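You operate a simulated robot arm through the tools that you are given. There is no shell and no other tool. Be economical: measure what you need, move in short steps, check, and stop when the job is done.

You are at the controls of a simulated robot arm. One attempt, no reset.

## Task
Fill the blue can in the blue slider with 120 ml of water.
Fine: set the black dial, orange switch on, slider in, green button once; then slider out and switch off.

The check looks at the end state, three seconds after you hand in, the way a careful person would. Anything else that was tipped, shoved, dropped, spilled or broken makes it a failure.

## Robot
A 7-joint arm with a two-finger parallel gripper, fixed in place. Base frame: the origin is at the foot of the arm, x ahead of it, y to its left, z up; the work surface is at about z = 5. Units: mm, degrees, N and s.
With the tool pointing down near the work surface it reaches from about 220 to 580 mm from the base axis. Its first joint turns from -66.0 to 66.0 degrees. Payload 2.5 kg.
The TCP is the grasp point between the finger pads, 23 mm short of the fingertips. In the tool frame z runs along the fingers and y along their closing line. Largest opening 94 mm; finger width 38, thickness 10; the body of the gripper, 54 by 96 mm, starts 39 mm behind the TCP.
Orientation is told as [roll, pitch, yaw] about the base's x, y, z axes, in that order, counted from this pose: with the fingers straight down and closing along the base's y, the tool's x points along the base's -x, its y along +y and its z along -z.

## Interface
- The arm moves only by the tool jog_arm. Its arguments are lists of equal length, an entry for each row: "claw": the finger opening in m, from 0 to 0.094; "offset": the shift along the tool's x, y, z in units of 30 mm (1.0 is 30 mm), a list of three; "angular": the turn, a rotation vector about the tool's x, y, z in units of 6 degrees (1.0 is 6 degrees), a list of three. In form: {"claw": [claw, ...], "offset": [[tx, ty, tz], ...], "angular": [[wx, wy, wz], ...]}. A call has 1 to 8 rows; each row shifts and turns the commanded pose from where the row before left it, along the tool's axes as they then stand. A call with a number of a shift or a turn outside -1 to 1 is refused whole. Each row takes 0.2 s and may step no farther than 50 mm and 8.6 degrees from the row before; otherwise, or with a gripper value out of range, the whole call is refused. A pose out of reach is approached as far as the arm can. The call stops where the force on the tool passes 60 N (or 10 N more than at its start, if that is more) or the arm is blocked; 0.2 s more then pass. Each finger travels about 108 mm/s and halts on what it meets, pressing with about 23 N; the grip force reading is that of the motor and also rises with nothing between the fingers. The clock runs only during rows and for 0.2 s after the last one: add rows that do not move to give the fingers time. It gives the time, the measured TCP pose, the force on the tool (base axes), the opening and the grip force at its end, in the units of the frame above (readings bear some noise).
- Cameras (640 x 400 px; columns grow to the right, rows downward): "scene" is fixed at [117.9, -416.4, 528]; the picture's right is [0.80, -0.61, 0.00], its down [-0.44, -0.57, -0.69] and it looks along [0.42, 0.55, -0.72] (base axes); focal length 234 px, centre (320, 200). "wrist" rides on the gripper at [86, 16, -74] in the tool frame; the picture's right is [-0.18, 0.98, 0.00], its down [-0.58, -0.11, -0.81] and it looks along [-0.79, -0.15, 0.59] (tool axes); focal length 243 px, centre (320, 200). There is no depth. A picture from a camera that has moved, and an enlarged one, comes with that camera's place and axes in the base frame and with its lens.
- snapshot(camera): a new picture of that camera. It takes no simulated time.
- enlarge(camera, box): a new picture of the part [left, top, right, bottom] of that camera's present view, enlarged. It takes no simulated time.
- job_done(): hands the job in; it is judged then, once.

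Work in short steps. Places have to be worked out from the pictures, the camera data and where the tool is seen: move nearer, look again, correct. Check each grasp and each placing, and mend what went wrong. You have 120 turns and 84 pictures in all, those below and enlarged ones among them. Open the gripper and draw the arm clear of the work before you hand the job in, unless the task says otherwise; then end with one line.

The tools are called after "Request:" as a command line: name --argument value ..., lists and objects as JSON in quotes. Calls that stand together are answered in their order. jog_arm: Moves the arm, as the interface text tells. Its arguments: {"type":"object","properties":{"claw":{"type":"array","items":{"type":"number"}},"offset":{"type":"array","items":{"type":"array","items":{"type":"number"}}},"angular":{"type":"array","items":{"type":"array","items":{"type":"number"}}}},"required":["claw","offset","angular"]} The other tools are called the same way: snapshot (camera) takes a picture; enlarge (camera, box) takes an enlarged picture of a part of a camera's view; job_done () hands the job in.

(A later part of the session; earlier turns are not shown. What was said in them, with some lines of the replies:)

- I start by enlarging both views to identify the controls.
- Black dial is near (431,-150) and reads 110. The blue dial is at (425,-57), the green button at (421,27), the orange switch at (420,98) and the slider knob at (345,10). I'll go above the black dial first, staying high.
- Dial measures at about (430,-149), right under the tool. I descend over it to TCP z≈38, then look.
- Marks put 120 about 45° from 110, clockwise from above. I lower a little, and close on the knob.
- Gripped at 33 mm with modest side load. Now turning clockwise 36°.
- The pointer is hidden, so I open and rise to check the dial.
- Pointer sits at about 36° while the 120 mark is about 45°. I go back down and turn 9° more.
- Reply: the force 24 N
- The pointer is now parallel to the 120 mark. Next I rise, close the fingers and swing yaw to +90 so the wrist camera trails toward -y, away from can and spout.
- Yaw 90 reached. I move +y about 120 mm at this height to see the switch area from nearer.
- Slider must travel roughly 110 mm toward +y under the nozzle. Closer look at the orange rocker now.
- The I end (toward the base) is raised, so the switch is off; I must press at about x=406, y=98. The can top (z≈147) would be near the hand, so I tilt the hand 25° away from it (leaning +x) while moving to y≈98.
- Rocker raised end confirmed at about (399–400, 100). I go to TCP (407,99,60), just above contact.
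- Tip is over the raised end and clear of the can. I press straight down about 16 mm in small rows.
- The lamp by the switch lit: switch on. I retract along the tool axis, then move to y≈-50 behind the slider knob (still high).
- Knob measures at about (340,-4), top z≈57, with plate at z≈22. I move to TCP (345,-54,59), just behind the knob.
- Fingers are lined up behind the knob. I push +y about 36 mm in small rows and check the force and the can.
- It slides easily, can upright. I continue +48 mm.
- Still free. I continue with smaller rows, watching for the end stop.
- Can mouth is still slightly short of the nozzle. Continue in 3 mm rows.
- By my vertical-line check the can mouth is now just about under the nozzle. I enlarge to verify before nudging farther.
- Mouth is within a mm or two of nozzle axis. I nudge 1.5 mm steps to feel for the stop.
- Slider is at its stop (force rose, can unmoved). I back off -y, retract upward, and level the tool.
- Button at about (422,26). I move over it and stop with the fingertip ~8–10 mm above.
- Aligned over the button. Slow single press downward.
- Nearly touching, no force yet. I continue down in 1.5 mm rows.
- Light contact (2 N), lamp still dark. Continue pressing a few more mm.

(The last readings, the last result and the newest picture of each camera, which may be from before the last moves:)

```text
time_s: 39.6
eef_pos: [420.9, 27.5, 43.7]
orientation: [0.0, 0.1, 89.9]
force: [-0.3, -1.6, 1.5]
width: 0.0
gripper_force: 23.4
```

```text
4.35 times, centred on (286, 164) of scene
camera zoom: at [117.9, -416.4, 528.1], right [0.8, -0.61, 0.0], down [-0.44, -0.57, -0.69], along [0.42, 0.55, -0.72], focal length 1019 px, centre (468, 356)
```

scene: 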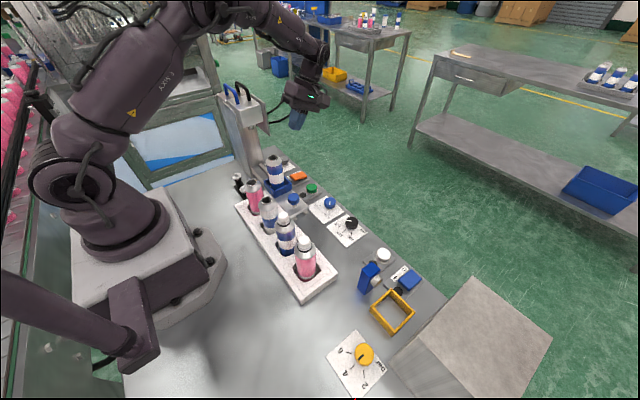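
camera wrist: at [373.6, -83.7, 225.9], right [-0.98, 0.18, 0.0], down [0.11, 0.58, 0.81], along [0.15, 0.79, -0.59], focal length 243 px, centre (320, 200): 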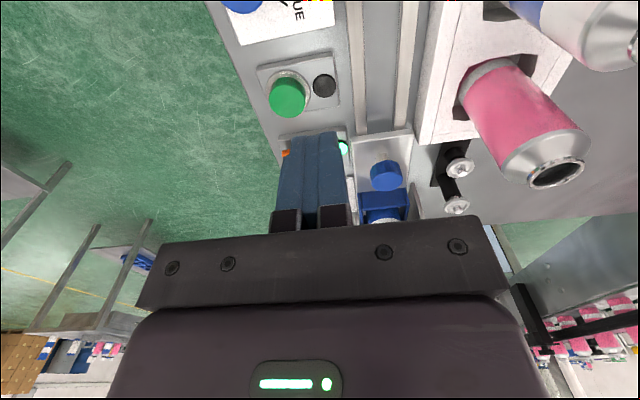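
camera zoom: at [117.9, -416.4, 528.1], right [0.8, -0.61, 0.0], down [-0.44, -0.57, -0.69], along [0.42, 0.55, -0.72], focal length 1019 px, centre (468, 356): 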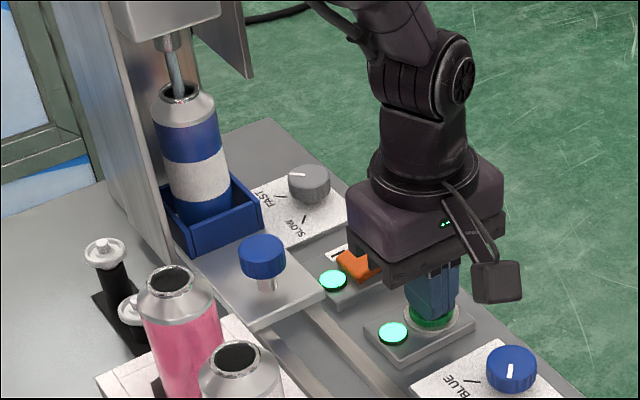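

Water is flowing into the can and the lamp is lit. I lift cleanly off the button and wait for the dose to finish.

Request:
jog_arm --claw '[0, 0, 0, 0, 0, 0, 0, 0]' --offset '[[0, 0, -0.8], [0, 0, -0.9], [0, 0, -0.9], [0, 0, -0.9], [0, 0, 0], [0, 0, 0], [0, 0, 0], [0, 0, 0]]' --angular '[[0, 0, 0], [0, 0, 0], [0, 0, 0], [0, 0, 0], [0, 0, 0], [0, 0, 0], [0, 0, 0], [0, 0, 0]]'

Request:
jog_arm --claw '[0, 0, 0, 0, 0, 0, 0, 0]' --offset '[[0, 0, 0], [0, 0, 0], [0, 0, 0], [0, 0, 0], [0, 0, 0], [0, 0, 0], [0, 0, 0], [0, 0, 0]]' --angular '[[0, 0, 0], [0, 0, 0], [0, 0, 0], [0, 0, 0], [0, 0, 0], [0, 0, 0], [0, 0, 0], [0, 0, 0]]'

Request:
enlarge --camera "scene" --box '[230, 118, 342, 210]'

```text
time_s: 41.4
eef_pos: [423.5, 27.1, 146.5]
orientation: [0.0, -0.1, 90.1]
force: [-0.1, 0.5, -0.5]
width: 0.0
gripper_force: 23.0
```

```text
time_s: 43.2
eef_pos: [424.7, 28.0, 147.2]
orientation: [0.1, 0.0, 90.0]
force: [0.4, 0.2, 0.2]
width: 0.0
gripper_force: 22.6
```

```text
4.35 times, centred on (286, 164) of scene
camera zoom: at [117.9, -416.4, 528.0], right [0.8, -0.61, 0.0], down [-0.44, -0.57, -0.69], along [0.42, 0.55, -0.72], focal length 1019 px, centre (468, 356)
```

zoom: 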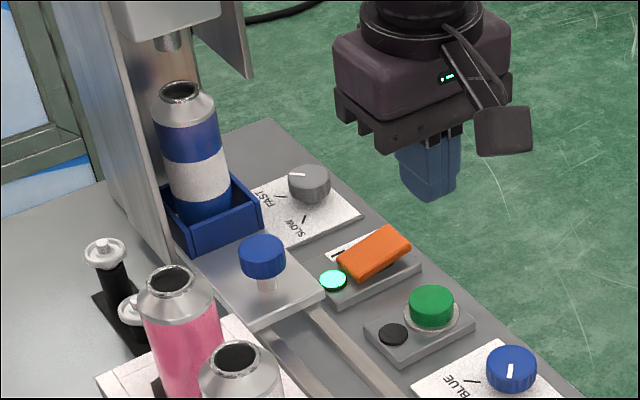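

Dose finished (lamp out, no stream). Knob is now at about (340,118). I move above it with fingers open 60 mm, closing along x.

Request:
jog_arm --claw '[0.02, 0.04, 0.06, 0.06, 0.06]' --offset '[[-0.75, 0.705, 0], [-0.75, 0.705, 0], [-0.75, 0.705, 0], [-0.75, 0.705, 0], [0, 0, 0]]' --angular '[[0, 0, 0], [0, 0, 0], [0, 0, 0], [0, 0, 0], [0, 0, 0]]'

Request:
snapshot --camera "wrist"

Request:
snapshot --camera "scene"

```text
time_s: 44.4
eef_pos: [335.3, 113.8, 147.4]
orientation: [0.0, 0.0, 90.0]
force: [0.6, 0.1, 0.7]
width: 60.0
gripper_force: 0.1
```

```text
42 pictures are left
camera wrist: at [319.5, 28.5, 222.6], right [-0.98, 0.18, 0.0], down [0.11, 0.58, 0.81], along [0.15, 0.79, -0.59], focal length 243 px, centre (320, 200)
```

wrist: 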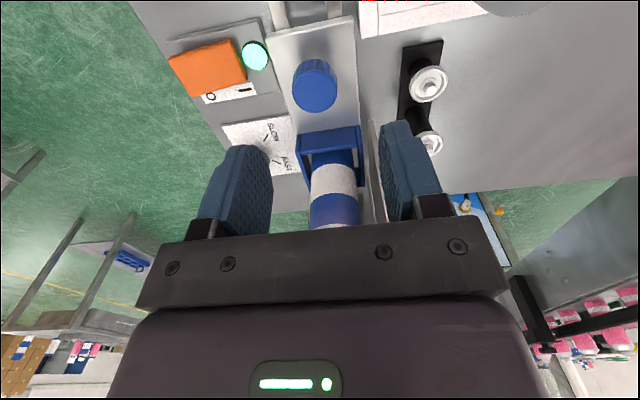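

```text
41 pictures are left
```

scene: 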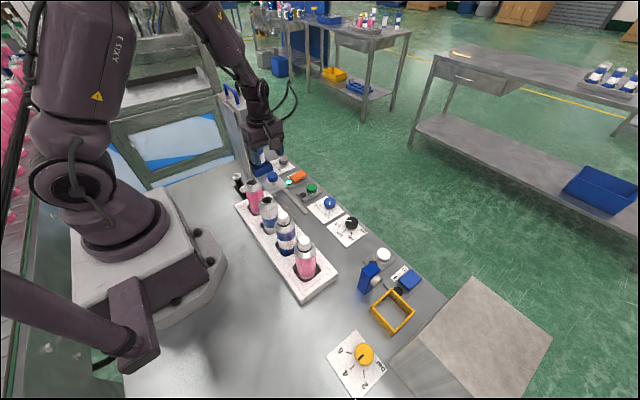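

Knob confirmed at (340.5,117). I correct a few mm and descend to TCP z≈57.

Request:
jog_arm --claw '[0.06, 0.06, 0.06, 0.06, 0.06]' --offset '[[-0.12, -0.17, 0.5], [0, 0, 0.9], [0, 0, 0.9], [0, 0, 0.7], [0, 0, 0]]' --angular '[[0, 0, 0], [0, 0, 0], [0, 0, 0], [0, 0, 0], [0, 0, 0]]'

Request:
enlarge --camera "scene" --box '[220, 110, 332, 200]'

Request:
snapshot --camera "wrist"

```text
time_s: 45.6
eef_pos: [342.0, 119.9, 57.7]
orientation: [0.0, 0.1, 90.0]
force: [0.0, 0.2, -0.6]
width: 60.0
gripper_force: 0.0
```

```text
4.44 times, centred on (276, 155) of scene
camera zoom: at [118.0, -416.4, 528.0], right [0.8, -0.61, 0.0], down [-0.44, -0.57, -0.69], along [0.42, 0.55, -0.72], focal length 1041 px, centre (516, 400)
```

zoom: 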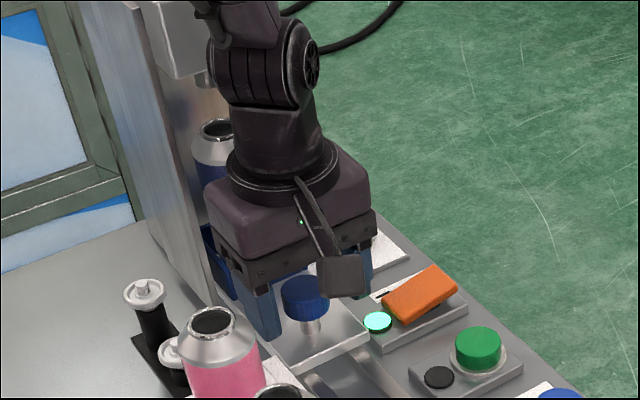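

```text
39 pictures are left
camera wrist: at [327.1, 35.1, 133.2], right [-0.98, 0.18, 0.0], down [0.11, 0.58, 0.81], along [0.15, 0.79, -0.59], focal length 243 px, centre (320, 200)
```

wrist: 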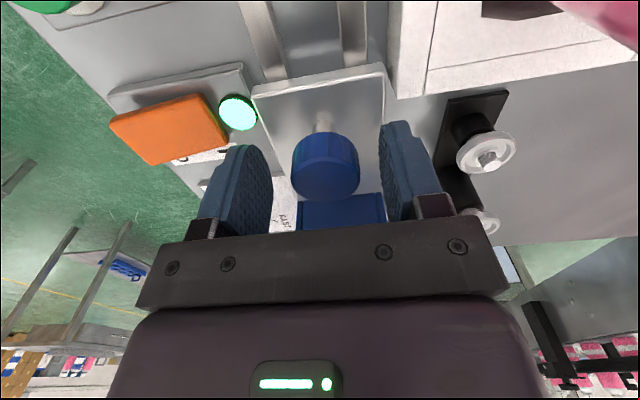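

Knob sits between the fingers. I close on it.

Request:
jog_arm --claw '[0.05, 0.04, 0.034, 0.025, 0.025]' --offset '[[0, 0, 0], [0, 0, 0], [0, 0, 0], [0, 0, 0], [0, 0, 0]]' --angular '[[0, 0, 0], [0, 0, 0], [0, 0, 0], [0, 0, 0], [0, 0, 0]]'

```text
time_s: 46.8
eef_pos: [339.8, 120.2, 55.9]
orientation: [0.3, 0.1, 90.1]
force: [-26.8, -0.1, 10.7]
width: 31.0
gripper_force: 45.6
```

Gripped at 31 mm with some side load toward -x; I relax by shifting 2 mm that way and start pulling -y gently.

Request:
jog_arm --claw '[0.025, 0.025, 0.025, 0.025, 0.025, 0.025]' --offset '[[0, 0.07, 0], [0.1, 0, 0], [0.2, 0, 0], [0.2, 0, 0], [0.2, 0, 0], [0, 0, 0]]' --angular '[[0, 0, 0], [0, 0, 0], [0, 0, 0], [0, 0, 0], [0, 0, 0], [0, 0, 0]]'

Request:
enlarge --camera "scene" --box '[220, 110, 332, 200]'

```text
time_s: 48.2
eef_pos: [340.2, 99.0, 57.6]
orientation: [0.1, 0.0, 90.0]
force: [-10.0, 1.2, -24.8]
width: 31.3
gripper_force: 45.0
```

```text
4.44 times, centred on (276, 155) of scene
camera zoom: at [118.0, -416.4, 528.0], right [0.8, -0.61, 0.0], down [-0.44, -0.57, -0.69], along [0.42, 0.55, -0.72], focal length 1041 px, centre (516, 400)
```

zoom: 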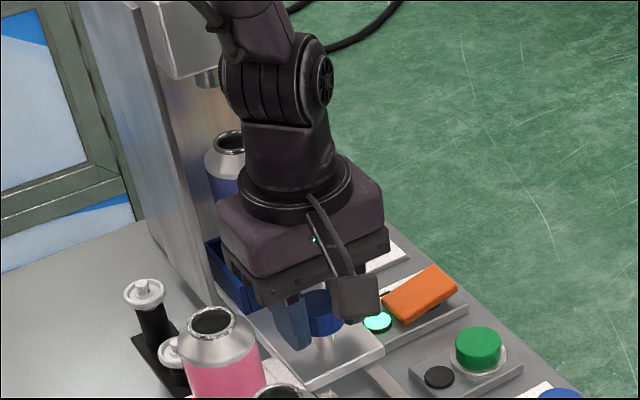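

Slider follows; small vertical load, so I ease 1 mm down and keep pulling.

Request:
jog_arm --claw '[0.025, 0.025, 0.025, 0.025, 0.025, 0.025, 0.025]' --offset '[[0.2, 0.02, 0.05], [0.3, 0, 0], [0.3, 0, 0], [0.3, 0, 0], [0.3, 0, 0], [0.2, 0, 0], [0, 0, 0]]' --angular '[[0, 0, 0], [0, 0, 0], [0, 0, 0], [0, 0, 0], [0, 0, 0], [0, 0, 0], [0, 0, 0]]'

Request:
enlarge --camera "scene" --box '[220, 110, 332, 200]'

```text
time_s: 49.8
eef_pos: [340.7, 52.4, 54.9]
orientation: [0.1, 0.0, 89.9]
force: [-9.1, -0.2, -7.2]
width: 31.0
gripper_force: 45.4
```

```text
4.44 times, centred on (276, 155) of scene
camera zoom: at [118.0, -416.4, 528.0], right [0.8, -0.61, 0.0], down [-0.44, -0.57, -0.69], along [0.42, 0.55, -0.72], focal length 1041 px, centre (516, 400)
```

zoom: 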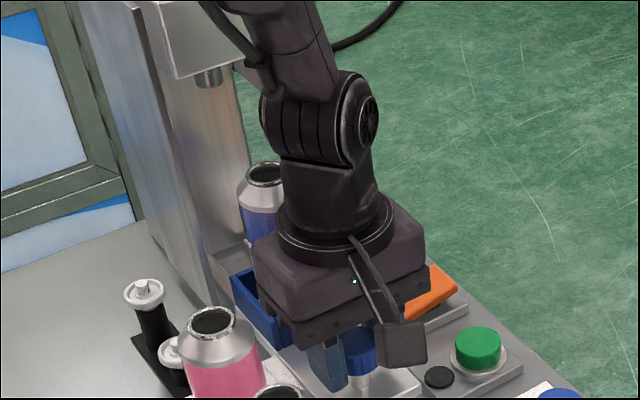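

Works well. I pull another 45 mm.

Request:
jog_arm --claw '[0.025, 0.025, 0.025, 0.025, 0.025, 0.025, 0.025]' --offset '[[0.2, 0.02, 0], [0.3, 0, 0], [0.3, 0, 0], [0.3, 0, 0], [0.25, 0, 0], [0.15, 0, 0], [0, 0, 0]]' --angular '[[0, 0, 0], [0, 0, 0], [0, 0, 0], [0, 0, 0], [0, 0, 0], [0, 0, 0], [0, 0, 0]]'

Request:
enlarge --camera "scene" --box '[220, 130, 332, 220]'

```text
time_s: 51.4
eef_pos: [340.8, 7.2, 55.5]
orientation: [0.0, 0.1, 90.0]
force: [3.4, 0.0, -28.9]
width: 30.9
gripper_force: 45.7
```

```text
4.44 times, centred on (276, 175) of scene
camera zoom: at [118.1, -416.4, 528.0], right [0.8, -0.61, 0.0], down [-0.44, -0.57, -0.69], along [0.42, 0.55, -0.72], focal length 1041 px, centre (516, 311)
```

zoom: 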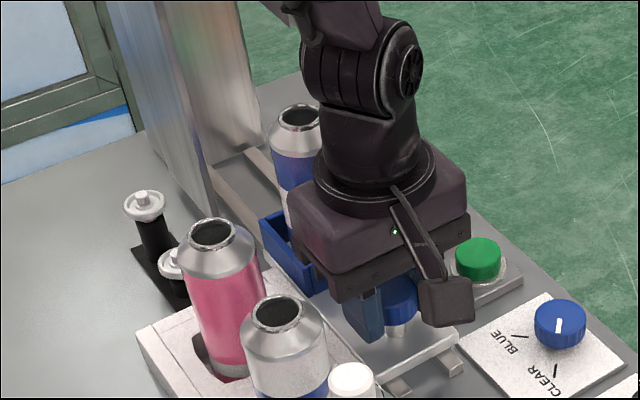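

Nearly out; I finish with 2–3 mm rows feeling for the outer stop, easing 1 mm down.

Request:
jog_arm --claw '[0.025, 0.025, 0.025, 0.025, 0.025]' --offset '[[0.09, 0, 0.05], [0.09, 0, 0], [0.09, 0, 0], [0.09, 0, 0], [0, 0, 0]]' --angular '[[0, 0, 0], [0, 0, 0], [0, 0, 0], [0, 0, 0], [0, 0, 0]]'

```text
time_s: 52.6
eef_pos: [339.0, -0.1, 55.7]
orientation: [-0.1, -0.2, 90.3]
force: [-6.1, 23.4, 18.6]
width: 31.4
gripper_force: 44.9
```

Outer stop felt (23 N). I relieve the command 2.5 mm, open, and rise straight up.

Request:
jog_arm --claw '[0.025, 0.04, 0.055, 0.06, 0.06, 0.06, 0.06, 0.06]' --offset '[[-0.08, 0, 0], [0, 0, 0], [0, 0, 0], [0, 0, 0], [0, 0, -0.7], [0, 0, -0.9], [0, 0, -0.9], [0, 0, -0.9]]' --angular '[[0, 0, 0], [0, 0, 0], [0, 0, 0], [0, 0, 0], [0, 0, 0], [0, 0, 0], [0, 0, 0], [0, 0, 0]]'

Request:
enlarge --camera "scene" --box '[240, 140, 352, 220]'

Request:
snapshot --camera "wrist"

```text
time_s: 54.4
eef_pos: [339.3, -2.3, 157.5]
orientation: [0.1, 0.1, 90.0]
force: [0.3, 0.2, -0.1]
width: 60.0
gripper_force: 0.1
```

```text
5.00 times, centred on (296, 180) of scene
camera zoom: at [118.0, -416.4, 528.0], right [0.8, -0.61, 0.0], down [-0.44, -0.57, -0.69], along [0.42, 0.55, -0.72], focal length 1172 px, centre (440, 300)
```

zoom: 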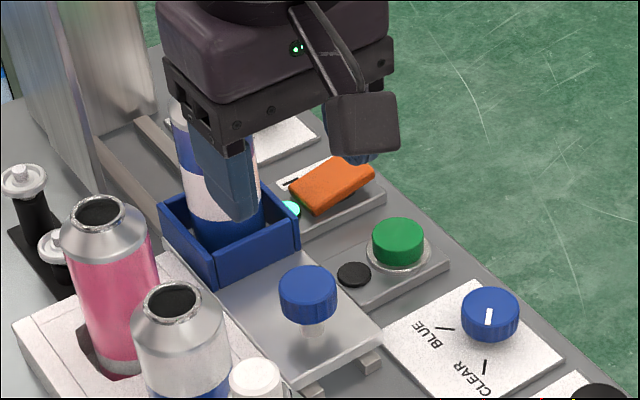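

```text
34 pictures are left
camera wrist: at [323.6, -87.0, 233.2], right [-0.98, 0.18, 0.0], down [0.11, 0.58, 0.81], along [0.15, 0.79, -0.59], focal length 243 px, centre (320, 200)
```

wrist: 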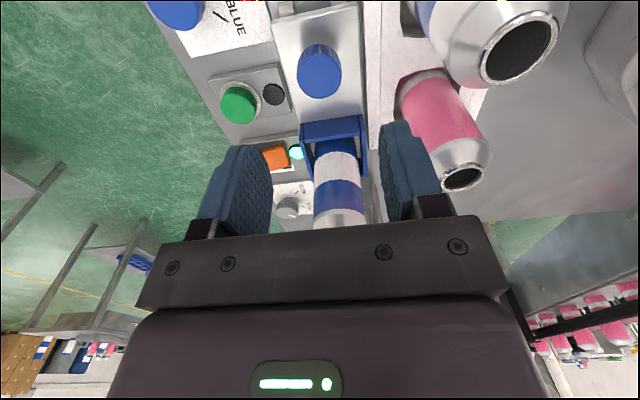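

Slider is out against its stop with the can upright. Now I move over the orange switch (x first, then y), fingers closed.

Request:
jog_arm --claw '[0.04, 0.02, 0, 0, 0, 0, 0, 0]' --offset '[[0, -0.8, -0.3], [0, -0.8, -0.3], [0, -0.8, 0], [0, -0.76, 0], [-0.7, 0, 0], [-0.7, 0, 0], [-0.6, 0, 0], [0, 0, 0]]' --angular '[[0, 0, 0], [0, 0, 0], [0, 0, 0], [0, 0, 0], [0, 0, 0], [0, 0, 0], [0, 0, 0], [0, 0, 0]]'

Request:
enlarge --camera "wrist" --box '[240, 0, 440, 150]'

Request:
enlarge --camera "scene" --box '[280, 160, 325, 190]'

```text
time_s: 56.2
eef_pos: [435.1, 60.1, 173.3]
orientation: [0.0, 0.0, 90.0]
force: [0.2, 0.2, 0.1]
width: 0.0
gripper_force: 23.6
```

```text
2.67 times, centred on (340, 75) of wrist
camera zoom: at [419.2, -24.1, 250.2], right [-0.98, 0.18, 0.0], down [0.11, 0.58, 0.81], along [0.15, 0.79, -0.59], focal length 647 px, centre (267, 533)
```

zoom: 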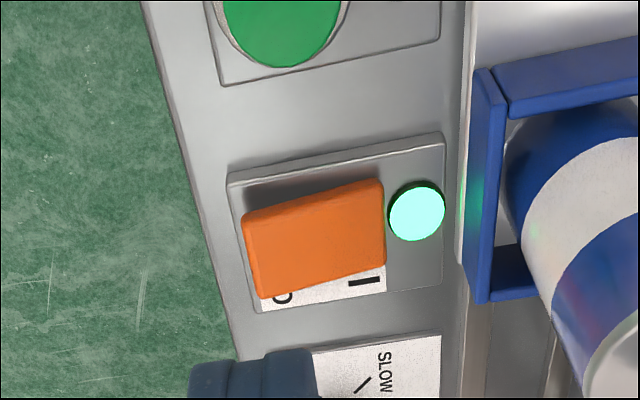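

```text
13.33 times, centred on (302, 175) of scene
camera zoom: at [118.0, -416.4, 528.0], right [0.8, -0.61, 0.0], down [-0.44, -0.57, -0.69], along [0.42, 0.55, -0.72], focal length 3124 px, centre (553, 533)
```

zoom: 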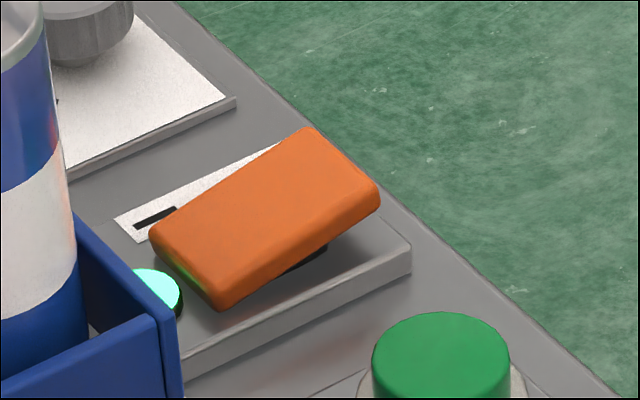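

Raised O end is at about x=446, y=98. I go above x=440,y=98 to TCP z≈66.

Request:
jog_arm --claw '[0, 0, 0, 0, 0, 0, 0]' --offset '[[-0.65, -0.1, 0], [-0.62, -0.07, 0], [0, 0, 0.9], [0, 0, 0.9], [0, 0, 0.9], [0, 0, 0.8], [0, 0, 0]]' --angular '[[0, 0, 0], [0, 0, 0], [0, 0, 0], [0, 0, 0], [0, 0, 0], [0, 0, 0], [0, 0, 0]]'

Request:
enlarge --camera "scene" --box '[260, 140, 340, 190]'

```text
time_s: 57.8
eef_pos: [439.5, 99.4, 69.9]
orientation: [0.0, 0.0, 89.9]
force: [0.2, -0.2, -0.9]
width: 0.0
gripper_force: 22.9
```

```text
8.00 times, centred on (300, 165) of scene
camera zoom: at [118.0, -416.4, 528.0], right [0.8, -0.61, 0.0], down [-0.44, -0.57, -0.69], along [0.42, 0.55, -0.72], focal length 1874 px, centre (480, 480)
```

zoom: 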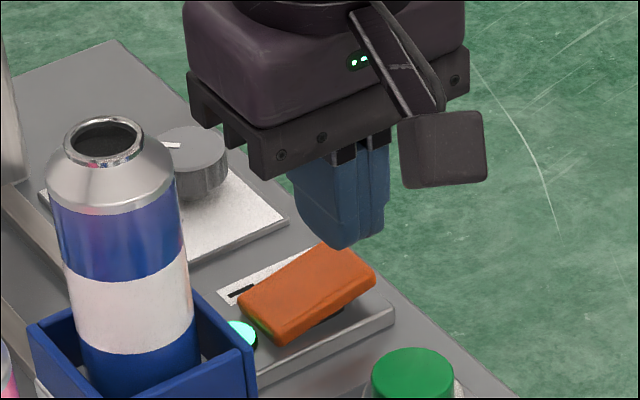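

Well placed over the O end. Press down stepwise.

Request:
jog_arm --claw '[0, 0, 0, 0, 0, 0, 0]' --offset '[[0, 0, 0.15], [0, 0, 0.13], [0, 0, 0.13], [0, 0, 0.13], [0, 0, 0.13], [0, 0, 0.13], [0, 0, 0]]' --angular '[[0, 0, 0], [0, 0, 0], [0, 0, 0], [0, 0, 0], [0, 0, 0], [0, 0, 0], [0, 0, 0]]'

Request:
enlarge --camera "scene" --box '[260, 140, 340, 190]'

```text
time_s: 59.4
eef_pos: [439.8, 97.0, 45.3]
orientation: [-0.1, 0.0, 90.0]
force: [0.3, -0.2, 6.8]
width: 0.0
gripper_force: 22.8
```

```text
8.00 times, centred on (300, 165) of scene
camera zoom: at [117.9, -416.4, 528.1], right [0.8, -0.61, 0.0], down [-0.44, -0.57, -0.69], along [0.42, 0.55, -0.72], focal length 1874 px, centre (480, 480)
```

zoom: 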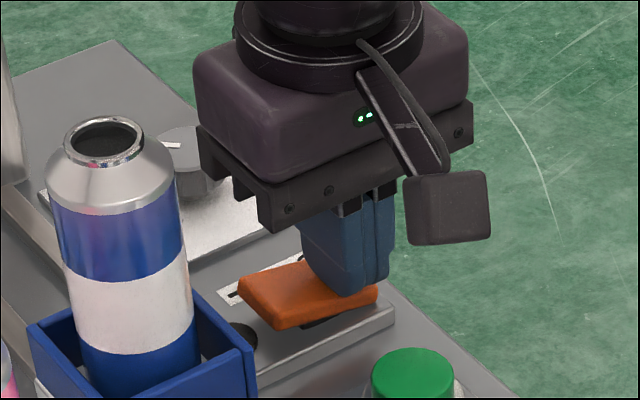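

Lamp is out: switch off. I retract upward, back toward -y, and open the gripper.

Request:
jog_arm --claw '[0, 0, 0, 0, 0, 0, 0.03, 0.06]' --offset '[[0, 0, -0.8], [0, 0, -0.9], [0, 0, -0.9], [0, 0, -0.9], [0, 0, -0.9], [0, 0, -0.9], [0.9, 0, -0.5], [0.9, 0, -0.5]]' --angular '[[0, 0, 0], [0, 0, 0], [0, 0, 0], [0, 0, 0], [0, 0, 0], [0, 0, 0], [0, 0, 0], [0, 0, 0]]'

Request:
jog_arm --claw '[0.08, 0.08, 0.08, 0.08, 0.08, 0.08]' --offset '[[0.9, 0, -0.3], [0.9, 0, -0.3], [0.9, 0, 0], [0.9, 0, 0], [0, 0, 0], [0, 0, 0]]' --angular '[[0, 0, 0], [0, 0, 0], [0, 0, 0], [0, 0, 0], [0, 0, 0], [0, 0, 0]]'

Request:
enlarge --camera "scene" --box '[225, 110, 385, 220]'

Request:
snapshot --camera "scene"

```text
time_s: 61.2
eef_pos: [436.9, 41.1, 232.9]
orientation: [-0.1, 0.0, 90.0]
force: [0.0, 0.7, 0.4]
width: 60.4
gripper_force: 0.0
```

```text
time_s: 62.6
eef_pos: [439.7, -63.9, 251.3]
orientation: [-0.1, 0.0, 90.0]
force: [0.1, 0.0, -0.3]
width: 80.0
gripper_force: 0.0
```

```text
3.64 times, centred on (305, 165) of scene
camera zoom: at [117.9, -416.4, 528.0], right [0.8, -0.61, 0.0], down [-0.44, -0.57, -0.69], along [0.42, 0.55, -0.72], focal length 852 px, centre (374, 327)
```

zoom: 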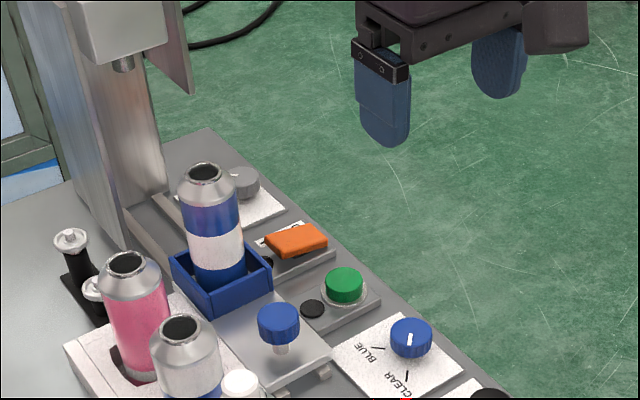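

```text
28 pictures are left
```

scene: 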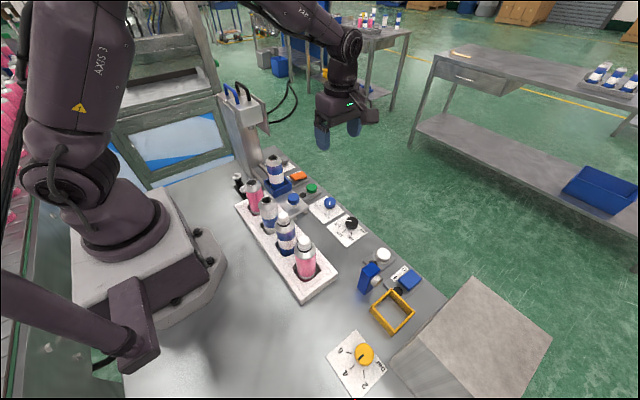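

The slider is out, the switch and both lamps are off, the black dial points at 120, and everything else is where it was. Handing in.

Request:
job_done

```text
The job is handed in.
```

I set the black dial to 120 ml and pressed the green button once, so the blue can should hold 120 ml; I saw the water run and stop by itself, but could not measure the amount. The slider is back out and the orange switch is off. Nothing looked spilled or moved, and the arm is clear with its gripper open.
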